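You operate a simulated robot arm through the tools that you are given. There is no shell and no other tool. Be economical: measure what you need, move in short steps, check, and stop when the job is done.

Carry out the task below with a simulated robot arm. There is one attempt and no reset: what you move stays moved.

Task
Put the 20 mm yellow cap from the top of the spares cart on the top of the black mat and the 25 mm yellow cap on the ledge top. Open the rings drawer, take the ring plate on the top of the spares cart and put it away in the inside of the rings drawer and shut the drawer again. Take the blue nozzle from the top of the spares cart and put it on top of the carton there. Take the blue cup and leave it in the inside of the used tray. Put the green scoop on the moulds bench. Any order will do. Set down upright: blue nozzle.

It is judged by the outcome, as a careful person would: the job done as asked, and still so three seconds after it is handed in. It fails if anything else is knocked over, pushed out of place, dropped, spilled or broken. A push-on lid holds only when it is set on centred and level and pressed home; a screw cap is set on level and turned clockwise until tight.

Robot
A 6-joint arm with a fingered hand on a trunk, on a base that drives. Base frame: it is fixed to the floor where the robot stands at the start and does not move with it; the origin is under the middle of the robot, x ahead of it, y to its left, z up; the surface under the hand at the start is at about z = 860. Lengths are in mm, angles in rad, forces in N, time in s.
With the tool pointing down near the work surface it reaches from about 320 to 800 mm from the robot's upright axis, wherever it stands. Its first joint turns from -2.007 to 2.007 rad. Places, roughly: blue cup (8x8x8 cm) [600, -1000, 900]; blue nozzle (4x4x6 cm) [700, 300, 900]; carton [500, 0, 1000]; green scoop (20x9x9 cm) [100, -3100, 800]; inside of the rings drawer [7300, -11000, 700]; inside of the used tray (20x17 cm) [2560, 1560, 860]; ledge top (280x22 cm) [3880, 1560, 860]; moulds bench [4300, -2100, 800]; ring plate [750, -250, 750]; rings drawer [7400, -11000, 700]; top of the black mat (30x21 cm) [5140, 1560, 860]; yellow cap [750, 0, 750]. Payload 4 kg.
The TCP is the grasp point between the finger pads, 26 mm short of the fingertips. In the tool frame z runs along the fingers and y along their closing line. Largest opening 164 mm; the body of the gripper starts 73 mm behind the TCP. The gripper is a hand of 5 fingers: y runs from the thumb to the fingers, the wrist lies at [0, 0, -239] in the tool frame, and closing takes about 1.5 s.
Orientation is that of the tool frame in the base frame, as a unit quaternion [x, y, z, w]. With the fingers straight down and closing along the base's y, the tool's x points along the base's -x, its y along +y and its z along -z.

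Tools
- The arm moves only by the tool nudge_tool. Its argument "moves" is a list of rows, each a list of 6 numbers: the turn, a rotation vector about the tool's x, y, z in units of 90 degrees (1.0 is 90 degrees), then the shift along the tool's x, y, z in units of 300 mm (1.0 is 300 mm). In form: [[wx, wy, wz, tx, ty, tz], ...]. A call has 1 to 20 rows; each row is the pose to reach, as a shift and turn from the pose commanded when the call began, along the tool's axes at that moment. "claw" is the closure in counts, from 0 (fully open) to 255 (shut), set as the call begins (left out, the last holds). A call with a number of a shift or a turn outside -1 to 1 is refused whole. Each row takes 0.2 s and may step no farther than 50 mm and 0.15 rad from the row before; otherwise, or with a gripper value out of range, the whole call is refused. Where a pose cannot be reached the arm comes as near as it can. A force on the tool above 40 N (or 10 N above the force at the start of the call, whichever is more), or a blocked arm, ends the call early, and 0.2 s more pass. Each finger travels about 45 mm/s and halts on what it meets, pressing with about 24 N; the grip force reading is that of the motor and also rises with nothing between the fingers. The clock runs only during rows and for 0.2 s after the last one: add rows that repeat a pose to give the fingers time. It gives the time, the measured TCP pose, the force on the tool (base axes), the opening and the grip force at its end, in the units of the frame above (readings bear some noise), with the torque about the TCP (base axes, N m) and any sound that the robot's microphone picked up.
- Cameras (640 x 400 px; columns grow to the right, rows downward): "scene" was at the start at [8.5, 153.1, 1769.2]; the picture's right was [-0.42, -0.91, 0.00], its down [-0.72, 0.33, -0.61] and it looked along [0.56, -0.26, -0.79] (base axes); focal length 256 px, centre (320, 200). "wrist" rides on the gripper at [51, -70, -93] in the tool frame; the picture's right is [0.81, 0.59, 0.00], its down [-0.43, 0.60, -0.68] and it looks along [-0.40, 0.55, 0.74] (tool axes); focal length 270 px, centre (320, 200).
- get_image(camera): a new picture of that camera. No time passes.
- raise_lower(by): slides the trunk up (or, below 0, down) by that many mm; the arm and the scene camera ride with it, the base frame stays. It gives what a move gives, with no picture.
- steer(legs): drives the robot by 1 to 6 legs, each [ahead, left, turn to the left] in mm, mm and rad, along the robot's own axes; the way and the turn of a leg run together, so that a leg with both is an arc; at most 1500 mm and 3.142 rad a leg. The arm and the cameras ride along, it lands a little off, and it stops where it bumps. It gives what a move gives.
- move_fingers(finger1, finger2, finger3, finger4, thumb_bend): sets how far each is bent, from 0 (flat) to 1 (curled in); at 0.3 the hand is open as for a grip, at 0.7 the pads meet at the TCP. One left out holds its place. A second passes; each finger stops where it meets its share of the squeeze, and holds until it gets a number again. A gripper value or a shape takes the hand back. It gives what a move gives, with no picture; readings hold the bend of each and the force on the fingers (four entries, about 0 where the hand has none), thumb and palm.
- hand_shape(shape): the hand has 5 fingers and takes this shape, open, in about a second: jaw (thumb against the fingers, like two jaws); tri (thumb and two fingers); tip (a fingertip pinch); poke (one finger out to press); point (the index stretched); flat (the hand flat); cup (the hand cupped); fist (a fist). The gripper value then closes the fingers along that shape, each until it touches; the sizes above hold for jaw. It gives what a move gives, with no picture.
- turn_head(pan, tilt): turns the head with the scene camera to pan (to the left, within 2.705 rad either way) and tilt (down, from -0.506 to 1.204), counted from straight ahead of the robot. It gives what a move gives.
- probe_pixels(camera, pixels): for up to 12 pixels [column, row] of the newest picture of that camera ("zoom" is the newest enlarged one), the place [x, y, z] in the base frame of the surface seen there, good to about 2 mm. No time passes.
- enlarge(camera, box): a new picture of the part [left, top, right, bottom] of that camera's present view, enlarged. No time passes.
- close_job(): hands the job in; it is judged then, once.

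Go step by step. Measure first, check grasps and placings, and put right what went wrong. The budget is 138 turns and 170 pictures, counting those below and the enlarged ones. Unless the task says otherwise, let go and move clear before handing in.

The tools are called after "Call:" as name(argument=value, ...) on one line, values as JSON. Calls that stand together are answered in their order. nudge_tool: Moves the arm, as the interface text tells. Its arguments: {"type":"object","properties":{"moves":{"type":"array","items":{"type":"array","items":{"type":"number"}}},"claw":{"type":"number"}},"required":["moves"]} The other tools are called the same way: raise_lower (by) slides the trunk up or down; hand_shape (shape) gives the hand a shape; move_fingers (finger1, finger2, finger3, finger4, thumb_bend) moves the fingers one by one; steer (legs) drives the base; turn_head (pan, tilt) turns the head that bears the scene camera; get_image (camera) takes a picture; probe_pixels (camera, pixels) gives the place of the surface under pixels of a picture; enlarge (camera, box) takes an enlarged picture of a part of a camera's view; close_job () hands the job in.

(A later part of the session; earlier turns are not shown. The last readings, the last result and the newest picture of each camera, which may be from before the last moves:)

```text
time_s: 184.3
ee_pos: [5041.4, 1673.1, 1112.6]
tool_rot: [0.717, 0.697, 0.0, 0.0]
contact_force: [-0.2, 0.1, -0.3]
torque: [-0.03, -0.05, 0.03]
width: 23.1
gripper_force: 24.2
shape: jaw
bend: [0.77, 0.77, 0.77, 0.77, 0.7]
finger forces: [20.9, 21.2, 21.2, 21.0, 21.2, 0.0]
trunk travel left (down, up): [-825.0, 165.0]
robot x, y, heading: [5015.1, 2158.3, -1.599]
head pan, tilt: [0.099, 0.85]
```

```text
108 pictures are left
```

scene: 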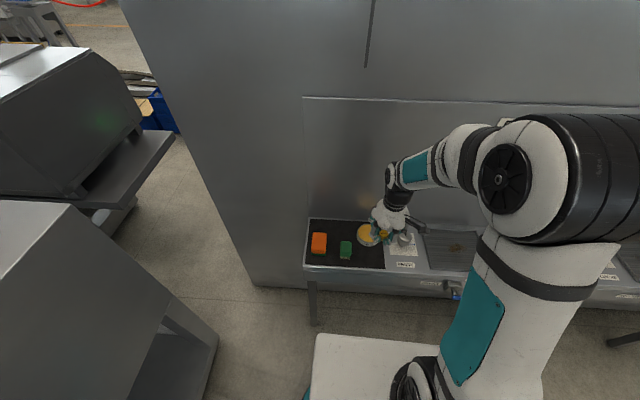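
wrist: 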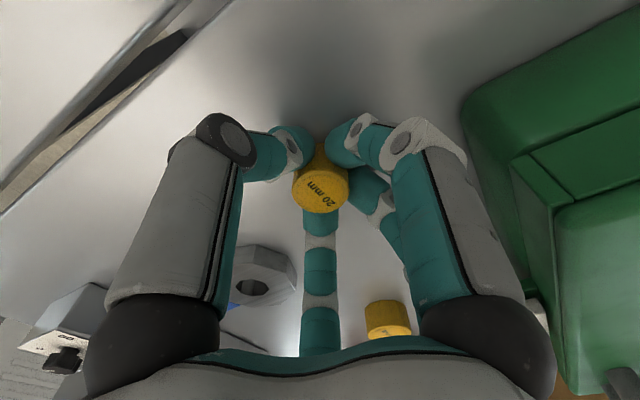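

Call:
enlarge(camera="scene", box=[296, 206, 424, 286])

Call:
probe_pixels(camera="zoom", pixels=[[60, 80], [340, 80], [445, 310], [55, 295], [170, 250], [170, 120], [330, 240], [330, 280], [110, 180], [245, 210], [360, 140], [390, 250]])

```text
5.00 times, centred on (360, 246) of scene
```

zoom: 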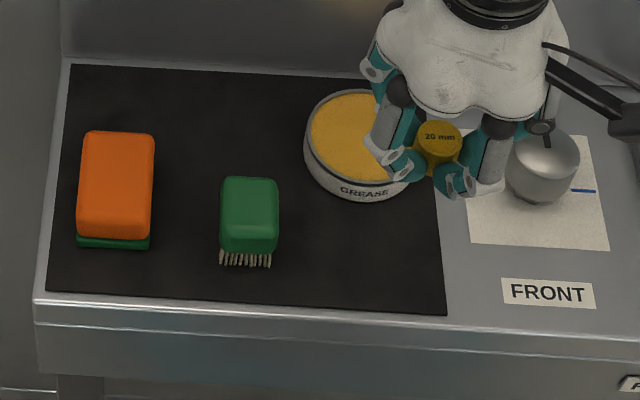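

```text
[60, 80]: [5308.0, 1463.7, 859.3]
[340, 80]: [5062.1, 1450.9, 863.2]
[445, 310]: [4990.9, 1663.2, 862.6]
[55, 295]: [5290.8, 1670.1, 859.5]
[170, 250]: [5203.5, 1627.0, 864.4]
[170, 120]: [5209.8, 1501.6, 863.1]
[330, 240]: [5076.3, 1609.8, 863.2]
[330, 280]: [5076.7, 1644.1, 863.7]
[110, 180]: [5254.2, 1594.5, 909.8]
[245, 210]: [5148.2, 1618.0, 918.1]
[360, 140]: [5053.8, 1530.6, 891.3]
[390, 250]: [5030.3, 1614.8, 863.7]
```

A free mat spot is at about (5043,1623), mat z≈863. Lowering the cap there.

Call:
nudge_tool(moves=[[0, 0, 0, -0.08, 0.01, 0], [0, 0, 0, -0.166, 0.01, 0.1], [0, 0, 0, -0.166, 0.01, 0.25], [0, 0, 0, -0.166, 0.01, 0.4], [0, 0, 0, -0.166, 0.01, 0.55], [0, 0, 0, -0.166, 0.01, 0.65], [0, 0, 0, -0.166, 0.01, 0.7], [0, 0, 0, -0.166, 0.01, 0.72], [0, 0, 0, -0.166, 0.01, 0.73], [0, 0, 0, -0.166, 0.01, 0.73]])

Call:
enlarge(camera="scene", box=[328, 206, 424, 266])

```text
time_s: 186.5
ee_pos: [5041.0, 1623.7, 891.4]
tool_rot: [0.717, 0.697, 0.0, 0.0]
contact_force: [0.1, -0.2, 0.3]
torque: [0.03, 0.01, -0.01]
width: 22.8
gripper_force: 23.7
shape: jaw
bend: [0.77, 0.77, 0.77, 0.77, 0.7]
finger forces: [20.9, 21.3, 21.0, 21.0, 21.2, 0.1]
trunk travel left (down, up): [-825.0, 165.0]
robot x, y, heading: [5015.3, 2155.4, -1.599]
head pan, tilt: [0.099, 0.85]
```

```text
6.67 times, centred on (376, 236) of scene
```

zoom: 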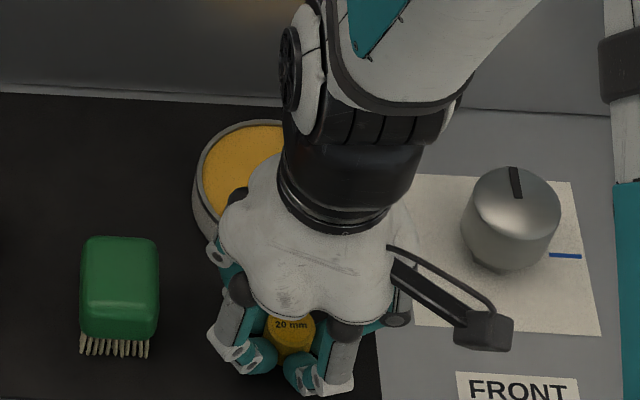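

Call:
nudge_tool(moves=[[0, 0, 0, 0, 0, 0.002], [0, 0, 0, 0, 0, 0.002], [0, 0, 0, 0, 0, 0.002], [0, 0, 0, 0, 0, 0.002], [0, 0, 0, 0, 0, -0.03], [0, 0, 0, 0, 0, -0.12], [0, 0, 0, 0, 0, -0.28], [0, 0, 0, 0, 0, -0.44], [0, 0, 0, 0, 0, -0.6], [0, 0, 0, 0.1, 0, -0.72]], claw=200)

Call:
enlarge(camera="scene", box=[328, 206, 424, 266])

```text
time_s: 188.7
ee_pos: [5040.7, 1656.3, 1111.9]
tool_rot: [0.717, 0.697, -0.001, 0.0]
contact_force: [0.0, 0.5, -0.1]
torque: [-0.05, 0.0, -0.02]
width: 35.2
gripper_force: 0.0
shape: jaw
bend: [0.53, 0.53, 0.53, 0.53, 0.7]
finger forces: [0.0, 0.0, 0.1, 0.1, 0.1, 0.0]
trunk travel left (down, up): [-825.0, 165.0]
robot x, y, heading: [5015.4, 2157.0, -1.601]
head pan, tilt: [0.099, 0.85]
```

```text
6.67 times, centred on (376, 236) of scene
```

zoom: 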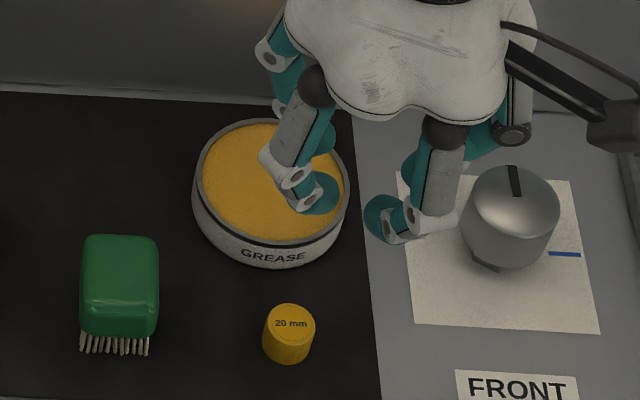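

The 20 mm cap is on the mat. Returning for the blue cup.

Call:
steer(legs=[[0, 0, 0.03], [0, -1500, 0], [0, -1000, 0]])

```text
time_s: 201.2
ee_pos: [2572.9, 1650.7, 1110.3]
tool_rot: [0.703, 0.712, 0.0, 0.0]
contact_force: [-0.2, -0.1, -0.2]
torque: [0.01, 0.01, 0.02]
width: 35.3
gripper_force: 0.1
shape: jaw
bend: [0.53, 0.53, 0.53, 0.53, 0.7]
finger forces: [0.0, 0.0, 0.0, 0.0, 0.0, 0.0]
trunk travel left (down, up): [-825.0, 165.0]
robot x, y, heading: [2524.0, 2148.6, -1.559]
head pan, tilt: [0.099, 0.85]
```

I'm passing the used tray, so I'll take a quick look before continuing.

Call:
get_image(camera="scene")

Call:
steer(legs=[[0, -1500, 0], [0, -1080, 0], [0, 0, 1.559]])

```text
104 pictures are left
```

scene: 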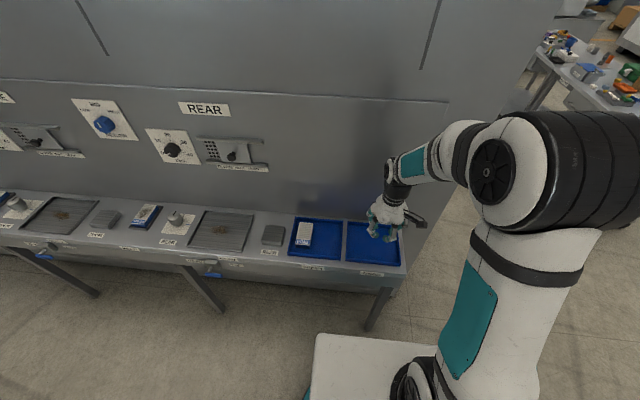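

```text
time_s: 217.7
ee_pos: [411.3, 2168.9, 1110.6]
tool_rot: [0.02, 1.0, -0.001, 0.0]
contact_force: [0.1, -0.6, -0.3]
torque: [-0.02, 0.01, -0.02]
width: 35.0
gripper_force: 0.0
shape: jaw
bend: [0.53, 0.53, 0.53, 0.53, 0.7]
finger forces: [0.0, 0.1, 0.0, 0.0, 0.1, 0.1]
trunk travel left (down, up): [-825.0, 165.0]
robot x, y, heading: [-88.3, 2151.2, -0.042]
head pan, tilt: [0.099, 0.85]
```

Call:
steer(legs=[[40, 0, 0.042], [0, -1500, 0], [0, -1500, 0], [0, -110, 0]])

Call:
turn_head(pan=0.0, tilt=1.0)

Call:
get_image(camera="scene")

```text
time_s: 233.4
ee_pos: [399.2, -927.0, 1109.2]
tool_rot: [0.011, 1.0, 0.0, 0.0]
contact_force: [0.4, -0.5, 0.6]
torque: [0.02, 0.0, 0.0]
width: 35.4
gripper_force: 0.1
shape: jaw
bend: [0.53, 0.53, 0.53, 0.53, 0.7]
finger forces: [0.0, 0.0, 0.0, 0.1, 0.1, 0.0]
trunk travel left (down, up): [-825.0, 165.0]
robot x, y, heading: [-104.7, -958.5, -0.025]
head pan, tilt: [0.099, 0.85]
```

```text
time_s: 234.1
ee_pos: [399.0, -925.6, 1110.9]
tool_rot: [0.011, 1.0, 0.0, 0.0]
contact_force: [0.2, -1.3, 0.7]
torque: [0.03, 0.02, -0.01]
width: 35.3
gripper_force: 0.0
shape: jaw
bend: [0.53, 0.53, 0.53, 0.53, 0.7]
finger forces: [0.0, 0.0, 0.0, 0.1, 0.0, 0.1]
trunk travel left (down, up): [-825.0, 165.0]
robot x, y, heading: [-103.7, -958.6, -0.028]
head pan, tilt: [0.0, 1.0]
```

```text
103 pictures are left
```

scene: 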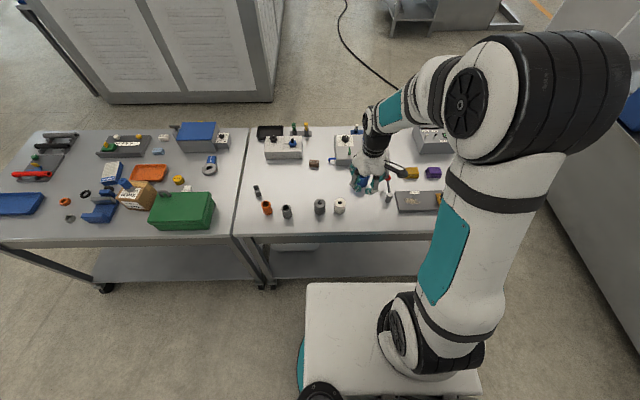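

Call:
enlarge(camera="scene", box=[300, 130, 460, 230])

Call:
get_image(camera="wrist")

```text
4.00 times, centred on (380, 180) of scene
```

zoom: 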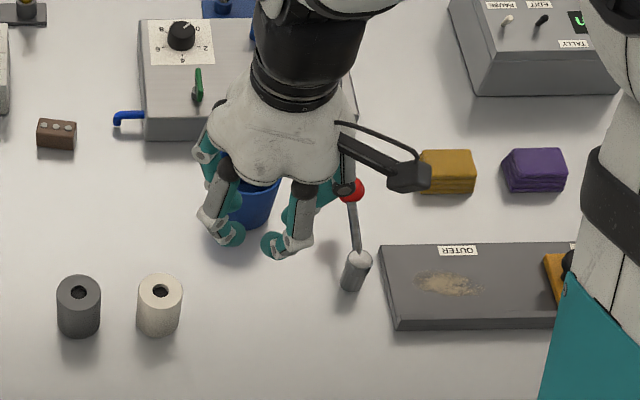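

```text
101 pictures are left
```

wrist: 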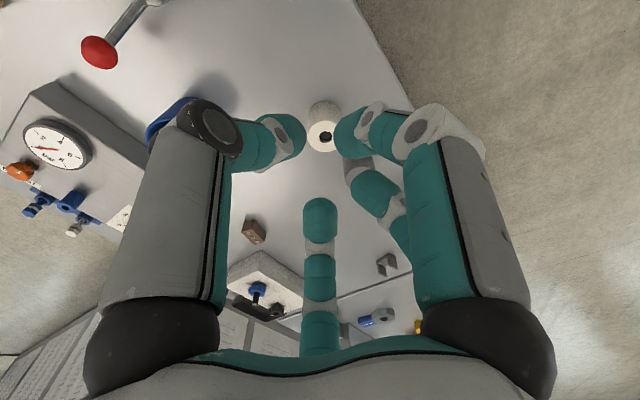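

Call:
probe_pixels(camera="zoom", pixels=[[260, 188], [240, 220], [262, 222], [352, 188], [353, 235], [355, 262], [345, 290], [145, 130], [200, 90], [160, 290], [350, 110], [235, 195]])

Call:
nudge_tool(moves=[[0, 0, 0, 0, 0.12, 0], [0, 0, 0, 0, 0.28, 0], [0, 0, 0, 0, 0.44, 0], [0, 0, 0, 0, 0.6, 0]], claw=40)

Call:
enlarge(camera="scene", box=[300, 130, 460, 230])

```text
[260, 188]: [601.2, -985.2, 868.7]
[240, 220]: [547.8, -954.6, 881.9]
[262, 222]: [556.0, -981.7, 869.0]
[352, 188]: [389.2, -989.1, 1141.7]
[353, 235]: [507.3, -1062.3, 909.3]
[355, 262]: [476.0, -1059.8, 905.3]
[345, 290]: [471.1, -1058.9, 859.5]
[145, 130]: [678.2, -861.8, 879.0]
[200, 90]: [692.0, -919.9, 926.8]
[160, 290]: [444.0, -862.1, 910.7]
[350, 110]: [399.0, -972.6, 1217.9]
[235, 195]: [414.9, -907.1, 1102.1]
```

```text
time_s: 235.1
ee_pos: [401.5, -744.8, 1110.8]
tool_rot: [0.011, 1.0, -0.001, -0.002]
contact_force: [0.0, -0.2, 0.0]
torque: [-0.03, 0.02, -0.04]
width: 123.6
gripper_force: 0.1
shape: jaw
bend: [0.28, 0.28, 0.28, 0.28, 0.58]
finger forces: [0.0, 0.0, 0.0, 0.0, 0.1, 0.0]
trunk travel left (down, up): [-825.0, 165.0]
robot x, y, heading: [-102.7, -954.3, -0.025]
head pan, tilt: [0.0, 1.0]
```

```text
4.00 times, centred on (380, 180) of scene
```

zoom: 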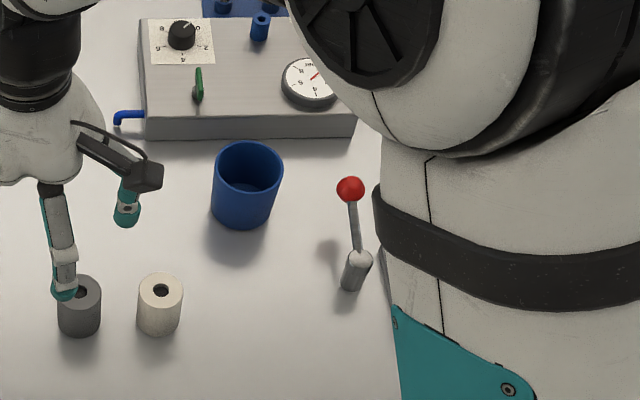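

Call:
probe_pixels(camera="zoom", pixels=[[248, 143], [247, 197], [214, 168], [281, 168], [350, 190], [353, 225], [160, 285], [250, 137], [248, 120], [240, 225], [248, 180], [305, 90]])

```text
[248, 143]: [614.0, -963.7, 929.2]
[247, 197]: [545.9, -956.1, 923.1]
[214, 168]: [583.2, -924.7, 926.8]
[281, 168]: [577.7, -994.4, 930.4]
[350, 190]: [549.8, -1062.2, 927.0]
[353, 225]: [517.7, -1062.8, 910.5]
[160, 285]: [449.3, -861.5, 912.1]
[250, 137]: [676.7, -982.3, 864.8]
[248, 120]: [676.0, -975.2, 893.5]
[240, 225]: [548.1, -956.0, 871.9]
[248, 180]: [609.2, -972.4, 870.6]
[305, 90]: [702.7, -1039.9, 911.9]
```

The cup's centre is about (581,-960), Ø71, rim z 930; the lever ball is 107 mm away and the box face 95 mm. I'll move above with 110 mm opening and verify.

Call:
nudge_tool(moves=[[0, 0, 0, -0.1, -0.113, 0], [0, 0, 0, -0.2, -0.227, 0], [0, 0, 0, -0.3, -0.341, 0], [0, 0, 0, -0.4, -0.455, 0], [0, 0, 0, -0.5, -0.569, 0], [0, 0, 0, -0.6, -0.683, 0], [0, 0, 0, -0.617, -0.702, 0.1], [0, 0, 0, -0.617, -0.702, 0.25], [0, 0, 0, -0.617, -0.702, 0.35], [0, 0, 0, -0.617, -0.702, 0.35]], claw=75)

Call:
get_image(camera="wrist")

Call:
enlarge(camera="scene", box=[320, 120, 416, 220])

```text
time_s: 237.3
ee_pos: [583.8, -962.8, 1006.1]
tool_rot: [0.012, 1.0, 0.0, -0.001]
contact_force: [-0.6, 0.9, 0.7]
torque: [0.04, 0.0, -0.01]
width: 116.2
gripper_force: 0.1
shape: jaw
bend: [0.29, 0.29, 0.29, 0.29, 0.67]
finger forces: [0.1, 0.0, 0.1, 0.0, 0.0, 0.1]
trunk travel left (down, up): [-825.0, 165.0]
robot x, y, heading: [-103.7, -953.6, -0.023]
head pan, tilt: [0.0, 1.0]
```

```text
99 pictures are left
```

wrist: 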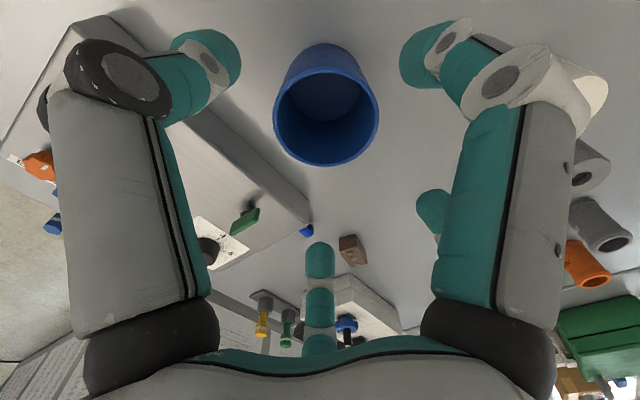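

```text
4.00 times, centred on (368, 170) of scene
```

zoom: 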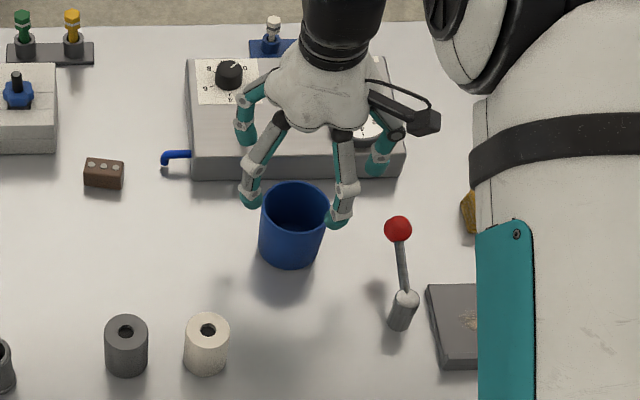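

Call:
probe_pixels(camera="wrist", pixels=[[276, 120], [376, 118], [325, 70], [325, 165]])

```text
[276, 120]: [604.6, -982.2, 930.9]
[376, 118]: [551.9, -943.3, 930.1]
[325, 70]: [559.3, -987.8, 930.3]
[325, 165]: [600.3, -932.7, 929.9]
```

Centre (579,-961). Shift 4.5 mm, descend to z≈912 and close.

Call:
nudge_tool(moves=[[0, 0, 0, 0.015, 0.004, 0.08], [0, 0, 0, 0.015, 0.004, 0.16], [0, 0, 0, 0.015, 0.004, 0.24], [0, 0, 0, 0.015, 0.004, 0.313], [0, 0, 0, 0.015, 0.004, 0.313]])

Call:
nudge_tool(moves=[[0, 0, 0, 0, 0, 0], [0, 0, 0, 0, 0, 0], [0, 0, 0, 0, 0, 0], [0, 0, 0, 0, 0, 0], [0, 0, 0, 0, 0, 0], [0, 0, 0, 0, 0, 0], [0, 0, 0, 0, 0, 0]], claw=255)

Call:
get_image(camera="wrist")

```text
time_s: 238.5
ee_pos: [579.3, -960.6, 911.2]
tool_rot: [0.012, 1.0, -0.001, 0.0]
contact_force: [0.6, 0.1, -0.6]
torque: [-0.01, 0.0, -0.02]
width: 116.2
gripper_force: 0.1
shape: jaw
bend: [0.29, 0.29, 0.29, 0.29, 0.67]
finger forces: [0.1, 0.0, 0.0, 0.0, 0.0, 0.1]
trunk travel left (down, up): [-825.0, 165.0]
robot x, y, heading: [-101.6, -954.6, -0.027]
head pan, tilt: [0.0, 1.0]
```

```text
time_s: 240.1
ee_pos: [579.6, -959.8, 911.7]
tool_rot: [0.012, 1.0, 0.0, 0.0]
contact_force: [0.4, 0.2, 0.9]
torque: [-0.01, -0.01, 0.02]
width: 61.3
gripper_force: 24.6
shape: jaw
bend: [0.44, 0.43, 0.43, 0.43, 0.7]
finger forces: [21.0, 21.5, 21.9, 21.7, 21.5, 0.0]
trunk travel left (down, up): [-825.0, 165.0]
robot x, y, heading: [-105.0, -956.2, -0.021]
head pan, tilt: [0.0, 1.0]
```

```text
97 pictures are left
```

wrist: 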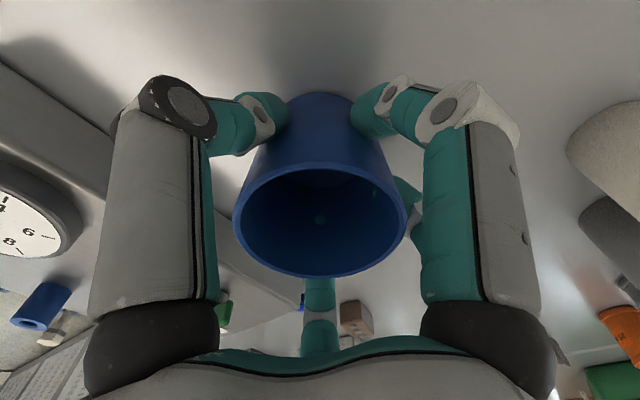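

The cup is held firmly. Lift, retract and drive to the tray.

Call:
nudge_tool(moves=[[0, 0, 0, 0, 0, -0.08], [0, 0, 0, 0, 0, -0.24], [0, 0, 0, 0, 0, -0.4], [0, 0, 0, 0, 0, -0.56], [0, 0, 0, 0, 0, -0.7], [0, 0, 0, 0.15, 0, -0.72], [0, 0, 0, 0.3, 0, -0.72], [0, 0, 0, 0.45, 0, -0.72], [0, 0, 0, 0.6, 0, -0.72]])

Call:
steer(legs=[[0, 0, 0.024], [0, 1500, 0], [0, 1500, 0], [0, 100, 0]])

```text
time_s: 242.1
ee_pos: [398.9, -957.7, 1126.8]
tool_rot: [0.011, 1.0, 0.0, 0.001]
contact_force: [-0.5, -0.5, -1.1]
torque: [-0.01, -0.02, -0.03]
width: 61.3
gripper_force: 24.1
shape: jaw
bend: [0.44, 0.43, 0.43, 0.43, 0.7]
finger forces: [21.0, 21.7, 22.0, 21.9, 21.5, 0.0]
trunk travel left (down, up): [-825.0, 165.0]
robot x, y, heading: [-101.8, -955.3, -0.017]
head pan, tilt: [0.0, 1.0]
```

```text
time_s: 257.4
ee_pos: [392.7, 2091.8, 1126.1]
tool_rot: [-0.005, 1.0, 0.0, 0.0]
contact_force: [-1.0, 1.1, 0.4]
torque: [-0.02, 0.01, -0.01]
width: 61.4
gripper_force: 23.9
shape: jaw
bend: [0.44, 0.43, 0.43, 0.43, 0.7]
finger forces: [21.0, 21.7, 22.1, 21.8, 21.5, 0.1]
trunk travel left (down, up): [-825.0, 165.0]
robot x, y, heading: [-109.8, 2073.6, 0.012]
head pan, tilt: [0.0, 1.0]
```

Call:
steer(legs=[[0, 80, 0], [0, 0, -1.583], [0, 1500, 0], [0, 1160, 0]])

Call:
get_image(camera="scene")

Call:
enlarge(camera="scene", box=[240, 120, 432, 240])

```text
time_s: 275.0
ee_pos: [2586.2, 1615.2, 1125.2]
tool_rot: [0.707, 0.707, -0.001, 0.0]
contact_force: [0.5, -0.4, -0.3]
torque: [-0.01, 0.04, -0.02]
width: 60.8
gripper_force: 24.1
shape: jaw
bend: [0.44, 0.43, 0.43, 0.43, 0.7]
finger forces: [20.7, 21.5, 22.0, 21.8, 21.3, 0.1]
trunk travel left (down, up): [-825.0, 165.0]
robot x, y, heading: [2574.2, 2120.4, -1.574]
head pan, tilt: [0.0, 1.0]
```

```text
96 pictures are left
```

scene: 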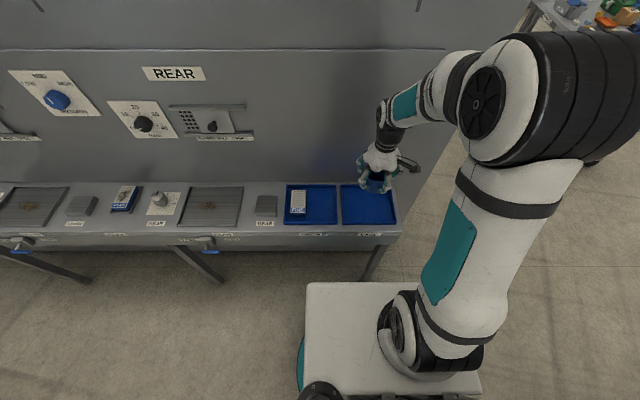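

```text
3.33 times, centred on (336, 180) of scene
```

zoom: 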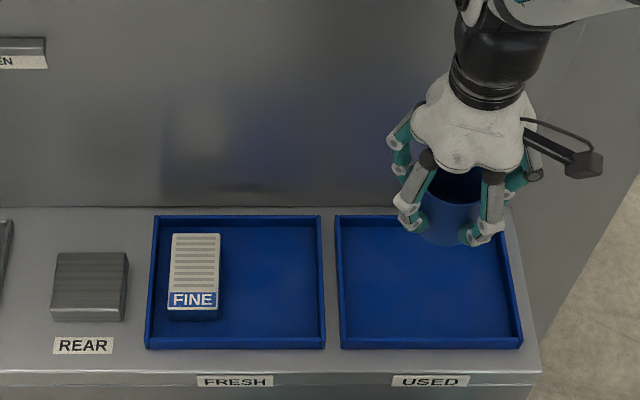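

The USED tray is the right one, and it's empty. Probing its inside and rims.

Call:
probe_pixels(camera="zoom", pixels=[[350, 260], [360, 330], [430, 290], [500, 330], [337, 225], [345, 345], [520, 340], [400, 216], [430, 255]])

```text
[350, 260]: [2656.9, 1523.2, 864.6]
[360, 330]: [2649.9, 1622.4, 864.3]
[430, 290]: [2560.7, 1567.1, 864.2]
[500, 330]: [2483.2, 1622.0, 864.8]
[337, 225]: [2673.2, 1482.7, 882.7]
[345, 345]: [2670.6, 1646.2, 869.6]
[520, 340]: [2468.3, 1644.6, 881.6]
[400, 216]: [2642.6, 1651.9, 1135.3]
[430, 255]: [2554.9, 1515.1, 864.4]
```

Call:
nudge_tool(moves=[[0, 0, 0, -0.09, -0.035, 0], [0, 0, 0, -0.177, -0.07, 0.1], [0, 0, 0, -0.177, -0.07, 0.25], [0, 0, 0, -0.177, -0.07, 0.4], [0, 0, 0, -0.177, -0.07, 0.54], [0, 0, 0, -0.177, -0.07, 0.62], [0, 0, 0, -0.177, -0.07, 0.66], [0, 0, 0, -0.177, -0.07, 0.685], [0, 0, 0, -0.177, -0.07, 0.695], [0, 0, 0, -0.177, -0.07, 0.695]])

Call:
get_image(camera="wrist")

```text
time_s: 277.2
ee_pos: [2566.3, 1562.5, 917.9]
tool_rot: [0.707, 0.707, 0.001, 0.0]
contact_force: [-0.6, -0.4, -0.7]
torque: [-0.01, -0.01, 0.03]
width: 61.1
gripper_force: 23.8
shape: jaw
bend: [0.44, 0.43, 0.43, 0.43, 0.7]
finger forces: [20.7, 21.6, 22.1, 21.7, 21.4, 0.0]
trunk travel left (down, up): [-825.0, 165.0]
robot x, y, heading: [2579.1, 2122.2, -1.572]
head pan, tilt: [0.0, 1.0]
```

```text
94 pictures are left
```

wrist: 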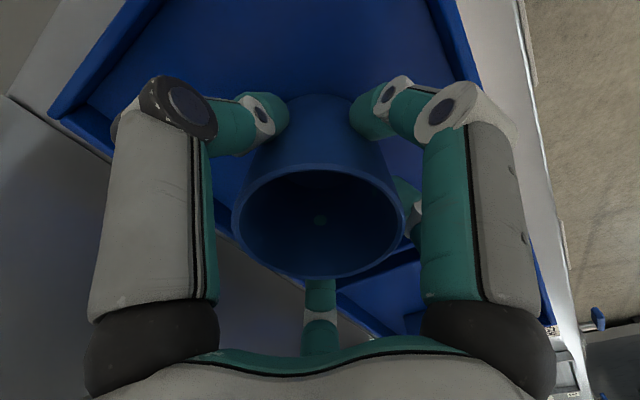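

Call:
nudge_tool(moves=[[0, 0, 0, 0, 0, 0.005], [0, 0, 0, 0, 0, 0.005]])

Call:
nudge_tool(moves=[[0, 0, 0, 0, 0, 0], [0, 0, 0, 0, 0, 0], [0, 0, 0, 0, 0, 0], [0, 0, 0, 0, 0, 0], [0, 0, 0, 0, 0, 0], [0, 0, 0, 0, 0, -0.05], [0, 0, 0, 0, 0, -0.2], [0, 0, 0, 0, 0, -0.36], [0, 0, 0, 0, 0, -0.52], [0, 0, 0, 0, 0, -0.66]], claw=90)

Call:
enlarge(camera="scene", box=[240, 120, 432, 240])

```text
time_s: 277.8
ee_pos: [2564.5, 1562.4, 916.4]
tool_rot: [0.707, 0.707, 0.0, 0.0]
contact_force: [-1.3, -0.2, -0.6]
torque: [0.0, 0.01, -0.01]
width: 61.0
gripper_force: 24.2
shape: jaw
bend: [0.44, 0.43, 0.43, 0.43, 0.7]
finger forces: [20.7, 21.4, 22.1, 21.7, 21.5, 0.0]
trunk travel left (down, up): [-825.0, 165.0]
robot x, y, heading: [2577.4, 2118.4, -1.57]
head pan, tilt: [0.0, 1.0]
```

```text
time_s: 280.0
ee_pos: [2565.1, 1565.1, 1114.4]
tool_rot: [0.706, 0.708, 0.001, 0.0]
contact_force: [-0.5, 0.1, -0.3]
torque: [-0.03, 0.01, 0.01]
width: 105.6
gripper_force: 0.1
shape: jaw
bend: [0.31, 0.31, 0.31, 0.31, 0.7]
finger forces: [0.0, 0.1, 0.0, 0.1, 0.0, 0.1]
trunk travel left (down, up): [-825.0, 165.0]
robot x, y, heading: [2575.3, 2120.1, -1.571]
head pan, tilt: [0.0, 1.0]
```

```text
3.33 times, centred on (336, 180) of scene
```

zoom: 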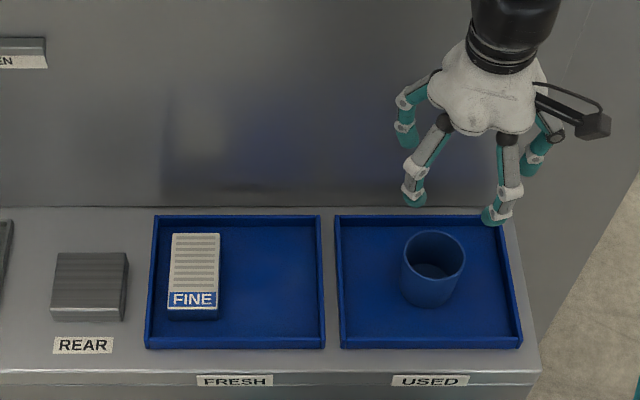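

The cup stands in the USED tray. Back to the cart for the ring plate.

Call:
steer(legs=[[0, -1500, 0], [0, -1180, 0], [0, 0, 1.571], [0, -1500, 0], [0, -890, 0]])

Call:
turn_head(pan=0.0, tilt=0.95)

Call:
get_image(camera="scene")

```text
time_s: 308.1
ee_pos: [534.9, -267.0, 1114.2]
tool_rot: [-0.022, 1.0, 0.0, 0.0]
contact_force: [0.9, 0.7, 0.8]
torque: [0.02, 0.0, 0.01]
width: 105.7
gripper_force: 0.1
shape: jaw
bend: [0.31, 0.31, 0.31, 0.31, 0.7]
finger forces: [0.0, 0.0, 0.1, 0.1, 0.0, 0.1]
trunk travel left (down, up): [-825.0, 165.0]
robot x, y, heading: [-22.4, -280.1, 0.043]
head pan, tilt: [0.0, 1.0]
```

```text
time_s: 308.8
ee_pos: [535.2, -269.1, 1113.7]
tool_rot: [-0.022, 1.0, 0.0, 0.0]
contact_force: [0.5, 0.2, -0.7]
torque: [-0.01, -0.01, 0.01]
width: 105.5
gripper_force: 0.0
shape: jaw
bend: [0.31, 0.31, 0.31, 0.31, 0.7]
finger forces: [0.0, 0.0, 0.0, 0.1, 0.1, 0.1]
trunk travel left (down, up): [-825.0, 165.0]
robot x, y, heading: [-22.4, -278.7, 0.049]
head pan, tilt: [0.0, 0.949]
```

```text
92 pictures are left
```

scene: 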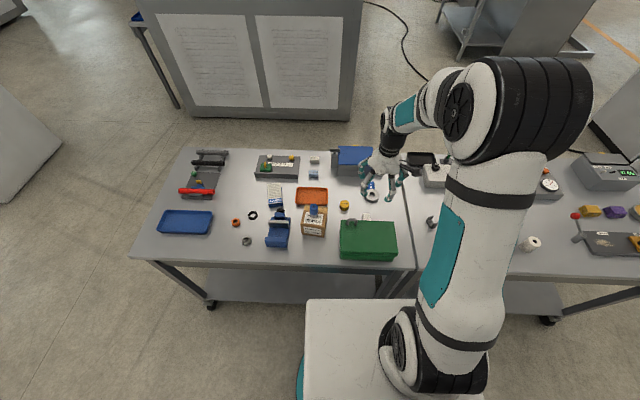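

Call:
enlarge(camera="scene", box=[310, 130, 470, 230])

Call:
get_image(camera="wrist")

```text
4.00 times, centred on (390, 180) of scene
```

zoom: 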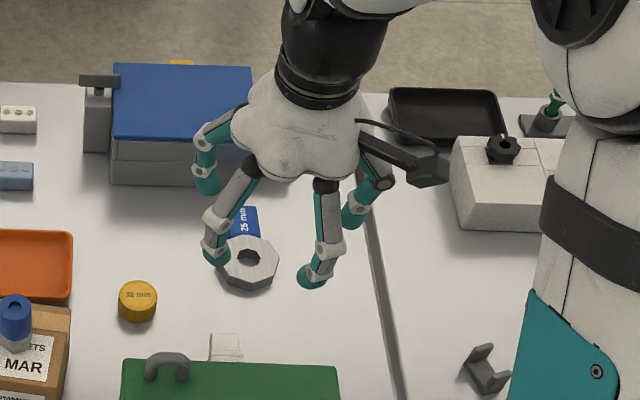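

```text
90 pictures are left
```

wrist: 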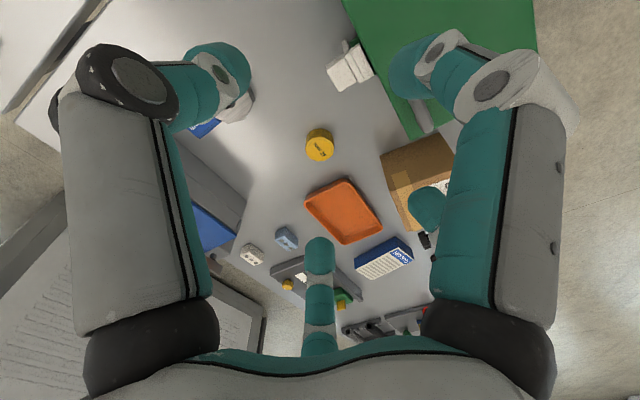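

Call:
probe_pixels(camera="zoom", pixels=[[250, 257], [225, 258], [276, 258], [248, 285], [245, 240], [245, 215], [235, 210], [258, 210], [130, 180], [245, 180]])

Call:
nudge_tool(moves=[[0, 0, 0, -0.15, -0.02, 0], [0, 0, 0, -0.3, -0.04, 0], [0, 0, 0, -0.38, -0.06, 0.1], [0, 0, 0, -0.38, -0.06, 0.25], [0, 0, 0, -0.38, -0.06, 0.4], [0, 0, 0, -0.38, -0.06, 0.5], [0, 0, 0, -0.38, -0.06, 0.5]])

Call:
get_image(camera="wrist")

```text
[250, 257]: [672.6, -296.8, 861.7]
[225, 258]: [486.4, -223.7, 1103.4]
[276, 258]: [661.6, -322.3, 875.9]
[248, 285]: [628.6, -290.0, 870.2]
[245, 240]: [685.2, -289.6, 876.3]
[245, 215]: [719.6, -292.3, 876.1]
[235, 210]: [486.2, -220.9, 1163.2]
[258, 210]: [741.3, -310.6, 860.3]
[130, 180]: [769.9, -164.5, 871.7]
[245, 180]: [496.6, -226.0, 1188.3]
```

```text
time_s: 310.4
ee_pos: [651.6, -280.6, 964.2]
tool_rot: [-0.021, 1.0, 0.0, 0.0]
contact_force: [0.0, 0.2, 0.0]
torque: [-0.05, 0.02, 0.01]
width: 105.6
gripper_force: 0.1
shape: jaw
bend: [0.31, 0.31, 0.31, 0.31, 0.7]
finger forces: [0.1, 0.0, 0.0, 0.0, 0.0, 0.0]
trunk travel left (down, up): [-825.0, 165.0]
robot x, y, heading: [-20.7, -280.4, 0.044]
head pan, tilt: [0.0, 0.949]
```

```text
89 pictures are left
```

wrist: 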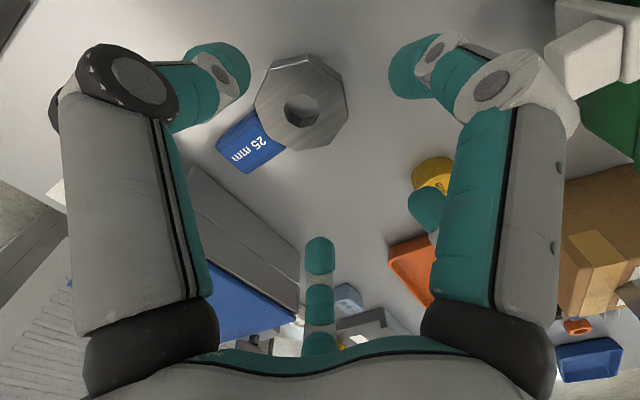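

Call:
probe_pixels(camera="wrist", pixels=[[258, 105], [346, 105], [300, 56], [305, 148], [300, 105], [245, 145], [220, 140], [283, 150], [238, 170], [302, 80]])

Call:
enlarge(camera="wrist", box=[200, 40, 360, 180])

```text
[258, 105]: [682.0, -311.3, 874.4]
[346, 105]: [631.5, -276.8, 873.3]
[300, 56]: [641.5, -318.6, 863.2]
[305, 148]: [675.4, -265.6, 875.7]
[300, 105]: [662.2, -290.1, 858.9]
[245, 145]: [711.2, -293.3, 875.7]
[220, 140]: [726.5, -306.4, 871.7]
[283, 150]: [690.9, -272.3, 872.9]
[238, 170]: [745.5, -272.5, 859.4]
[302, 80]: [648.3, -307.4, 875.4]
```

```text
2.86 times, centred on (280, 110) of wrist
```

zoom: 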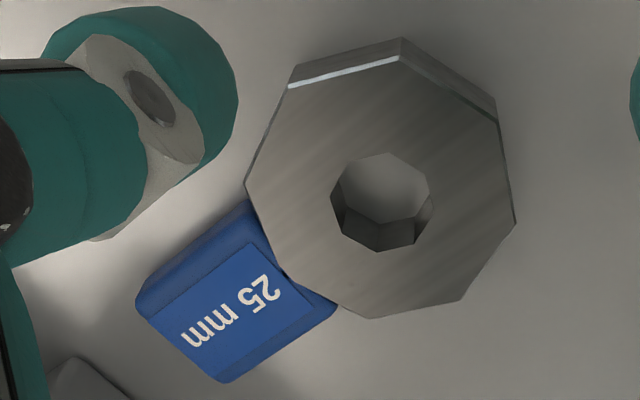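

The ring plate's centre is (657,-293), Ø≈61, with its tab along +x. I'll turn the hand about 20° so the tab falls between two fingers, then descend.

Call:
nudge_tool(moves=[[0, 0, 0.07, -0.016, -0.042, 0], [0, 0, 0.14, -0.016, -0.042, 0], [0, 0, 0.22, -0.016, -0.042, 0], [0, 0, 0.22, -0.016, -0.042, 0.1], [0, 0, 0.22, -0.016, -0.042, 0.15], [0, 0, 0.22, -0.016, -0.042, 0.15]])

Call:
get_image(camera="wrist")

Call:
enlarge(camera="scene", box=[340, 150, 420, 210])

```text
time_s: 311.8
ee_pos: [656.0, -294.3, 920.2]
tool_rot: [0.15, 0.989, 0.0, 0.0]
contact_force: [-0.4, -0.3, 0.2]
torque: [0.03, -0.03, 0.01]
width: 105.8
gripper_force: 0.1
shape: jaw
bend: [0.31, 0.31, 0.31, 0.31, 0.7]
finger forces: [0.0, 0.1, 0.0, 0.0, 0.0, 0.1]
trunk travel left (down, up): [-825.0, 165.0]
robot x, y, heading: [-17.4, -278.9, 0.047]
head pan, tilt: [0.0, 0.949]
```

```text
87 pictures are left
```

wrist: 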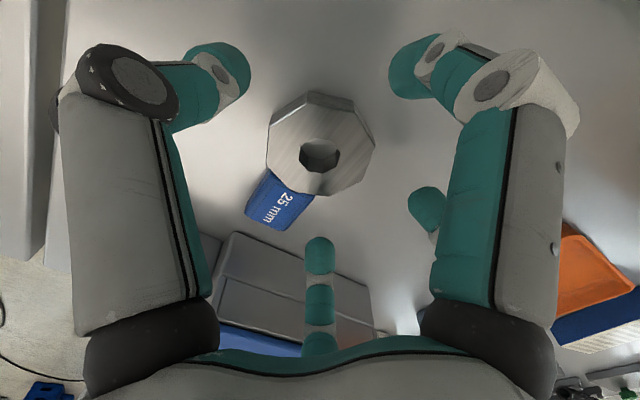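

```text
6.67 times, centred on (380, 180) of scene
```

zoom: 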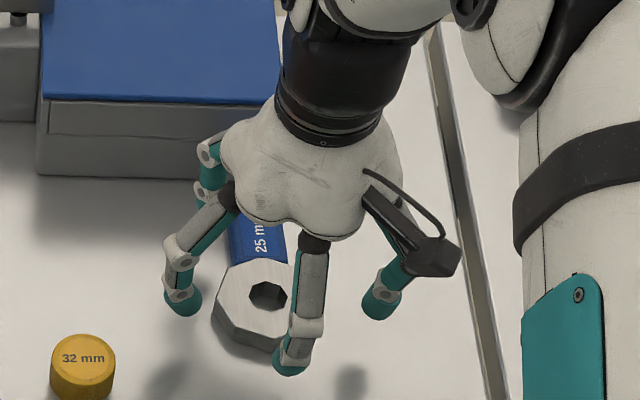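

Call:
nudge_tool(moves=[[0, 0, 0, 0, 0, 0.05], [0, 0, 0, 0, 0, 0.09], [0, 0, 0, 0, 0, 0.105], [0, 0, 0, 0, 0, 0.105]])

Call:
nudge_tool(moves=[[0, 0, 0, 0, 0, 0], [0, 0, 0, 0, 0, 0], [0, 0, 0, 0, 0, 0], [0, 0, 0, 0, 0, 0], [0, 0, 0, 0, 0, 0], [0, 0, 0, 0, 0, 0], [0, 0, 0, 0, 0, 0]], claw=255)

Call:
get_image(camera="wrist")

```text
time_s: 312.8
ee_pos: [655.0, -292.2, 888.1]
tool_rot: [0.15, 0.989, 0.0, 0.001]
contact_force: [0.6, 0.4, 0.5]
torque: [-0.02, -0.01, 0.01]
width: 105.7
gripper_force: 0.1
shape: jaw
bend: [0.31, 0.31, 0.31, 0.31, 0.7]
finger forces: [0.0, 0.0, 0.0, 0.0, 0.0, 0.0]
trunk travel left (down, up): [-825.0, 165.0]
robot x, y, heading: [-19.1, -281.7, 0.042]
head pan, tilt: [0.0, 0.949]
```

```text
time_s: 314.4
ee_pos: [655.2, -293.8, 887.5]
tool_rot: [0.15, 0.989, 0.001, 0.0]
contact_force: [-0.4, -0.1, -0.4]
torque: [0.0, 0.03, 0.02]
width: 56.1
gripper_force: 23.5
shape: jaw
bend: [0.47, 0.45, 0.4, 0.41, 0.7]
finger forces: [19.4, 21.8, 20.5, 21.8, 21.6, 0.0]
trunk travel left (down, up): [-825.0, 165.0]
robot x, y, heading: [-17.7, -281.7, 0.044]
head pan, tilt: [0.0, 0.949]
```

```text
85 pictures are left
```

wrist: 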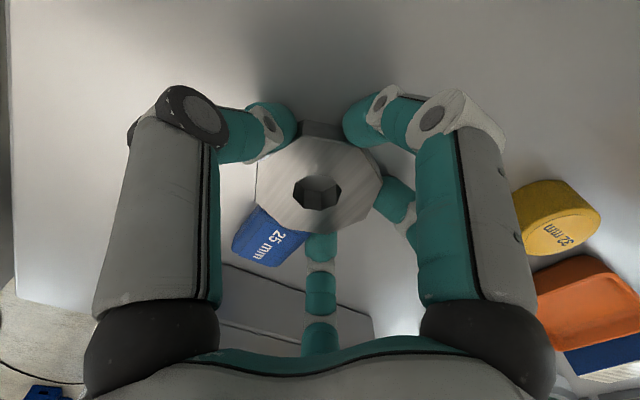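

Gripped at 56 mm. I'll lift and check it stays level.

Call:
nudge_tool(moves=[[0, 0, 0, 0, 0, -0.06], [0, 0, 0, 0, 0, -0.2], [0, 0, 0, 0, 0, -0.36], [0, 0, 0, 0, 0, -0.52], [0, 0, 0, 0, 0, -0.66], [0, 0, 0, 0.12, 0, -0.72], [0, 0, 0, 0.28, 0, -0.75], [0, 0, 0, 0.44, 0, -0.75]])

Call:
get_image(camera="wrist")

Call:
get_image(camera="scene")

```text
time_s: 316.2
ee_pos: [527.5, -252.7, 1113.6]
tool_rot: [0.15, 0.989, 0.0, 0.0]
contact_force: [-0.7, 0.7, -3.5]
torque: [-0.01, 0.07, -0.01]
width: 55.5
gripper_force: 24.0
shape: jaw
bend: [0.47, 0.45, 0.4, 0.41, 0.7]
finger forces: [19.5, 22.0, 21.5, 21.7, 21.5, 0.0]
trunk travel left (down, up): [-825.0, 165.0]
robot x, y, heading: [-19.8, -280.3, 0.043]
head pan, tilt: [0.0, 0.949]
```

```text
84 pictures are left
```

wrist: 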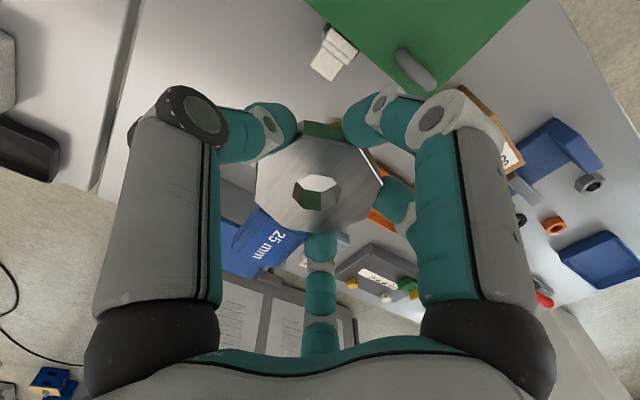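

```text
83 pictures are left
```

scene: 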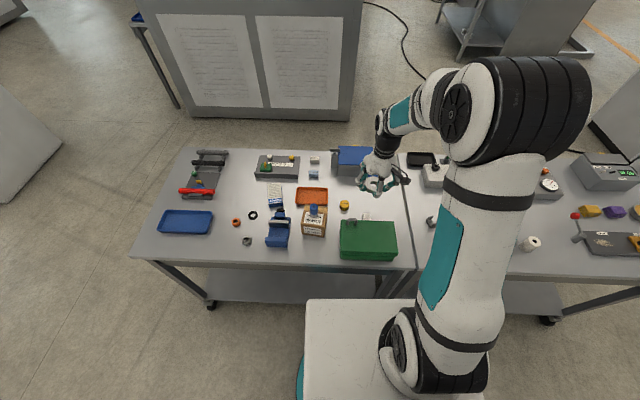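

The plate is held level (3.5 N). Now mapping the route to the drawer at (7400,-11000).

Call:
turn_head(pan=-1.6, tilt=0.25)

Call:
get_image(camera="scene")

Call:
probe_pixels(camera="scene", pixels=[[100, 280], [150, 270], [340, 260], [360, 240], [400, 225], [430, 240], [370, 200], [385, 180], [560, 330], [300, 260], [330, 175], [250, 180]])

```text
time_s: 317.8
ee_pos: [529.7, -254.3, 1112.9]
tool_rot: [0.151, 0.989, 0.0, -0.001]
contact_force: [0.1, 0.6, -3.9]
torque: [-0.01, 0.1, 0.01]
width: 55.5
gripper_force: 24.0
shape: jaw
bend: [0.47, 0.45, 0.4, 0.41, 0.7]
finger forces: [19.5, 22.0, 21.4, 21.7, 21.5, 0.1]
trunk travel left (down, up): [-825.0, 165.0]
robot x, y, heading: [-24.0, -282.3, 0.039]
head pan, tilt: [-1.6, 0.25]
```

```text
82 pictures are left
```

scene: 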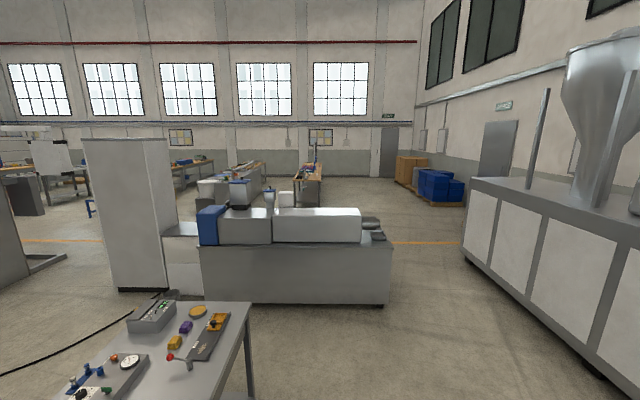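

```text
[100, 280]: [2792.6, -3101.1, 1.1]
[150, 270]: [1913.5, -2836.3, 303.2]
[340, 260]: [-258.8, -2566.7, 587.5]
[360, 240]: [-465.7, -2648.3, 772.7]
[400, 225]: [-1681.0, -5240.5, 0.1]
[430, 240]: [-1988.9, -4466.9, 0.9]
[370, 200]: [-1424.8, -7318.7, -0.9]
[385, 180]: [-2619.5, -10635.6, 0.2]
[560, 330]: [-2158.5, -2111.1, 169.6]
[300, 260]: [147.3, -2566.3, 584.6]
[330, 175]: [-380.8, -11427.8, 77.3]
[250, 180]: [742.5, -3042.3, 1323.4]
```

The extruder spans x≈-720..1150 at y≈-2566. I'll go round its near end at x≈-1350, facing -y.

Call:
steer(legs=[[-40, 0, -0.042], [0, -1450, 0], [0, 0, -1.571], [0, -1300, 0]])

Call:
turn_head(pan=0.3, tilt=0.3)

Call:
get_image(camera="scene")

```text
time_s: 335.5
ee_pos: [-1409.4, -2228.5, 1113.1]
tool_rot: [0.826, 0.563, 0.0, 0.0]
contact_force: [0.5, 0.3, -4.3]
torque: [0.1, -0.02, 0.0]
width: 55.3
gripper_force: 24.2
shape: jaw
bend: [0.48, 0.45, 0.4, 0.42, 0.7]
finger forces: [19.0, 21.9, 22.3, 19.1, 21.1, 0.1]
trunk travel left (down, up): [-825.0, 165.0]
robot x, y, heading: [-1393.1, -1677.0, -1.605]
head pan, tilt: [-1.6, 0.25]
```

```text
time_s: 337.4
ee_pos: [-1409.1, -2229.0, 1112.2]
tool_rot: [0.827, 0.562, 0.001, 0.0]
contact_force: [0.2, 0.3, -4.1]
torque: [0.1, 0.0, 0.01]
width: 55.4
gripper_force: 24.1
shape: jaw
bend: [0.48, 0.45, 0.4, 0.42, 0.7]
finger forces: [19.1, 21.9, 22.3, 19.2, 21.1, 0.0]
trunk travel left (down, up): [-825.0, 165.0]
robot x, y, heading: [-1394.6, -1679.8, -1.604]
head pan, tilt: [0.3, 0.3]
```

```text
81 pictures are left
```

scene: 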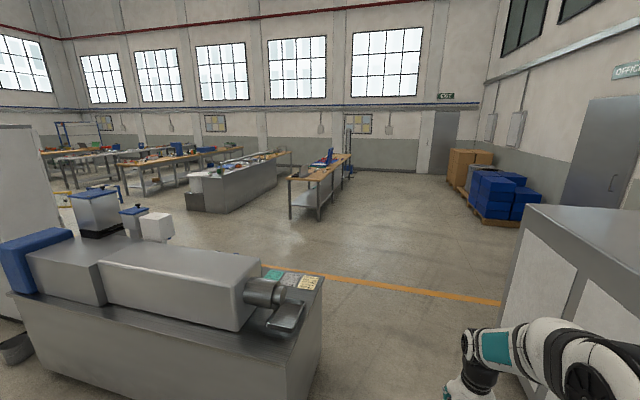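

Call:
probe_pixels(camera="scene", pixels=[[300, 395], [320, 290], [505, 310], [525, 210], [600, 390], [290, 215], [325, 215], [190, 205], [275, 180], [120, 195], [470, 210], [60, 190]])

Call:
enlarge(camera="scene", box=[0, 110, 360, 230])

```text
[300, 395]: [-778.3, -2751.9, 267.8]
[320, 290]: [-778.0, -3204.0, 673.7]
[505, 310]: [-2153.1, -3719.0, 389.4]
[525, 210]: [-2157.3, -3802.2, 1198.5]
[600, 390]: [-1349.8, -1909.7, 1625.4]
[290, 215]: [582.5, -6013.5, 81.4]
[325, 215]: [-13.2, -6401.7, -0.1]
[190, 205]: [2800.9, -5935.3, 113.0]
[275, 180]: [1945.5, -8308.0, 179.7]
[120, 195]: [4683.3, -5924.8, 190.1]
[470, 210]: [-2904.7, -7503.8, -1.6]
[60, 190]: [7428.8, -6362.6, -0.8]
```

```text
1.78 times, centred on (180, 170) of scene
```

zoom: 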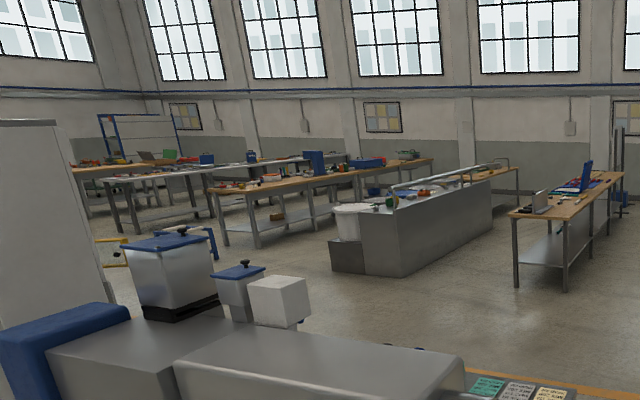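

The rows of benches start at y≈-5900, and an aisle is clear at y≈-4500. I'll drive forward into it, then strafe to +x.

Call:
steer(legs=[[0, 0, 0.034], [1500, 0, 0], [1300, 0, 0], [0, 1500, 0], [0, 1500, 0], [0, 1000, 0]])

Call:
turn_head(pan=0.5, tilt=0.2)

Call:
get_image(camera="scene")

```text
time_s: 370.4
ee_pos: [2692.3, -4902.8, 1113.0]
tool_rot: [0.808, 0.589, 0.0, 0.0]
contact_force: [0.4, -1.5, -3.8]
torque: [0.11, 0.03, -0.04]
width: 55.5
gripper_force: 23.8
shape: jaw
bend: [0.48, 0.45, 0.4, 0.42, 0.7]
finger forces: [19.2, 22.1, 22.8, 18.9, 21.0, 0.0]
trunk travel left (down, up): [-825.0, 165.0]
robot x, y, heading: [2670.9, -4349.6, -1.54]
head pan, tilt: [0.3, 0.3]
```

```text
time_s: 371.1
ee_pos: [2692.7, -4902.6, 1113.4]
tool_rot: [0.808, 0.589, -0.001, 0.0]
contact_force: [0.5, 0.2, -3.1]
torque: [0.11, -0.02, 0.03]
width: 55.3
gripper_force: 23.8
shape: jaw
bend: [0.48, 0.45, 0.4, 0.42, 0.7]
finger forces: [19.1, 22.1, 22.9, 18.8, 21.1, 0.0]
trunk travel left (down, up): [-825.0, 165.0]
robot x, y, heading: [2672.1, -4356.3, -1.538]
head pan, tilt: [0.499, 0.201]
```

```text
79 pictures are left
```

scene: 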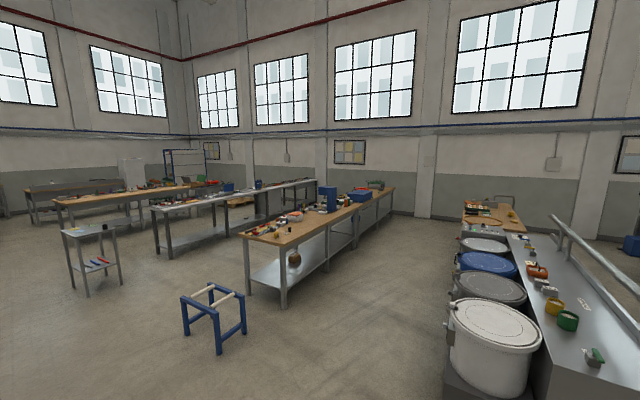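

Call:
probe_pixels(camera="scene", pixels=[[220, 352], [185, 300], [90, 295], [285, 305], [250, 285], [170, 258], [415, 215], [325, 205], [300, 182], [190, 205], [395, 190], [313, 183]])

Call:
enlarge(camera="scene", box=[220, 150, 420, 275])

```text
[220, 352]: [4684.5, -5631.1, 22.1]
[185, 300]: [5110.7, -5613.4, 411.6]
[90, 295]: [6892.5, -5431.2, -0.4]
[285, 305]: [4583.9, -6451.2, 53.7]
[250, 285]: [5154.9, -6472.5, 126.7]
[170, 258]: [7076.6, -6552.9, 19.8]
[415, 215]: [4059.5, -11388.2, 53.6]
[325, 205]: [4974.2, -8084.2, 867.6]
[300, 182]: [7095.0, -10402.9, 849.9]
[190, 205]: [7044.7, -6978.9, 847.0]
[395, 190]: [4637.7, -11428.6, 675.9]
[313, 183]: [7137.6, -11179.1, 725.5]
```

```text
3.20 times, centred on (320, 212) of scene
```

zoom: 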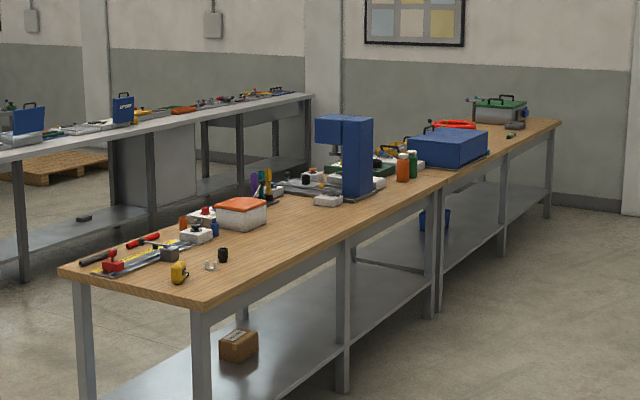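

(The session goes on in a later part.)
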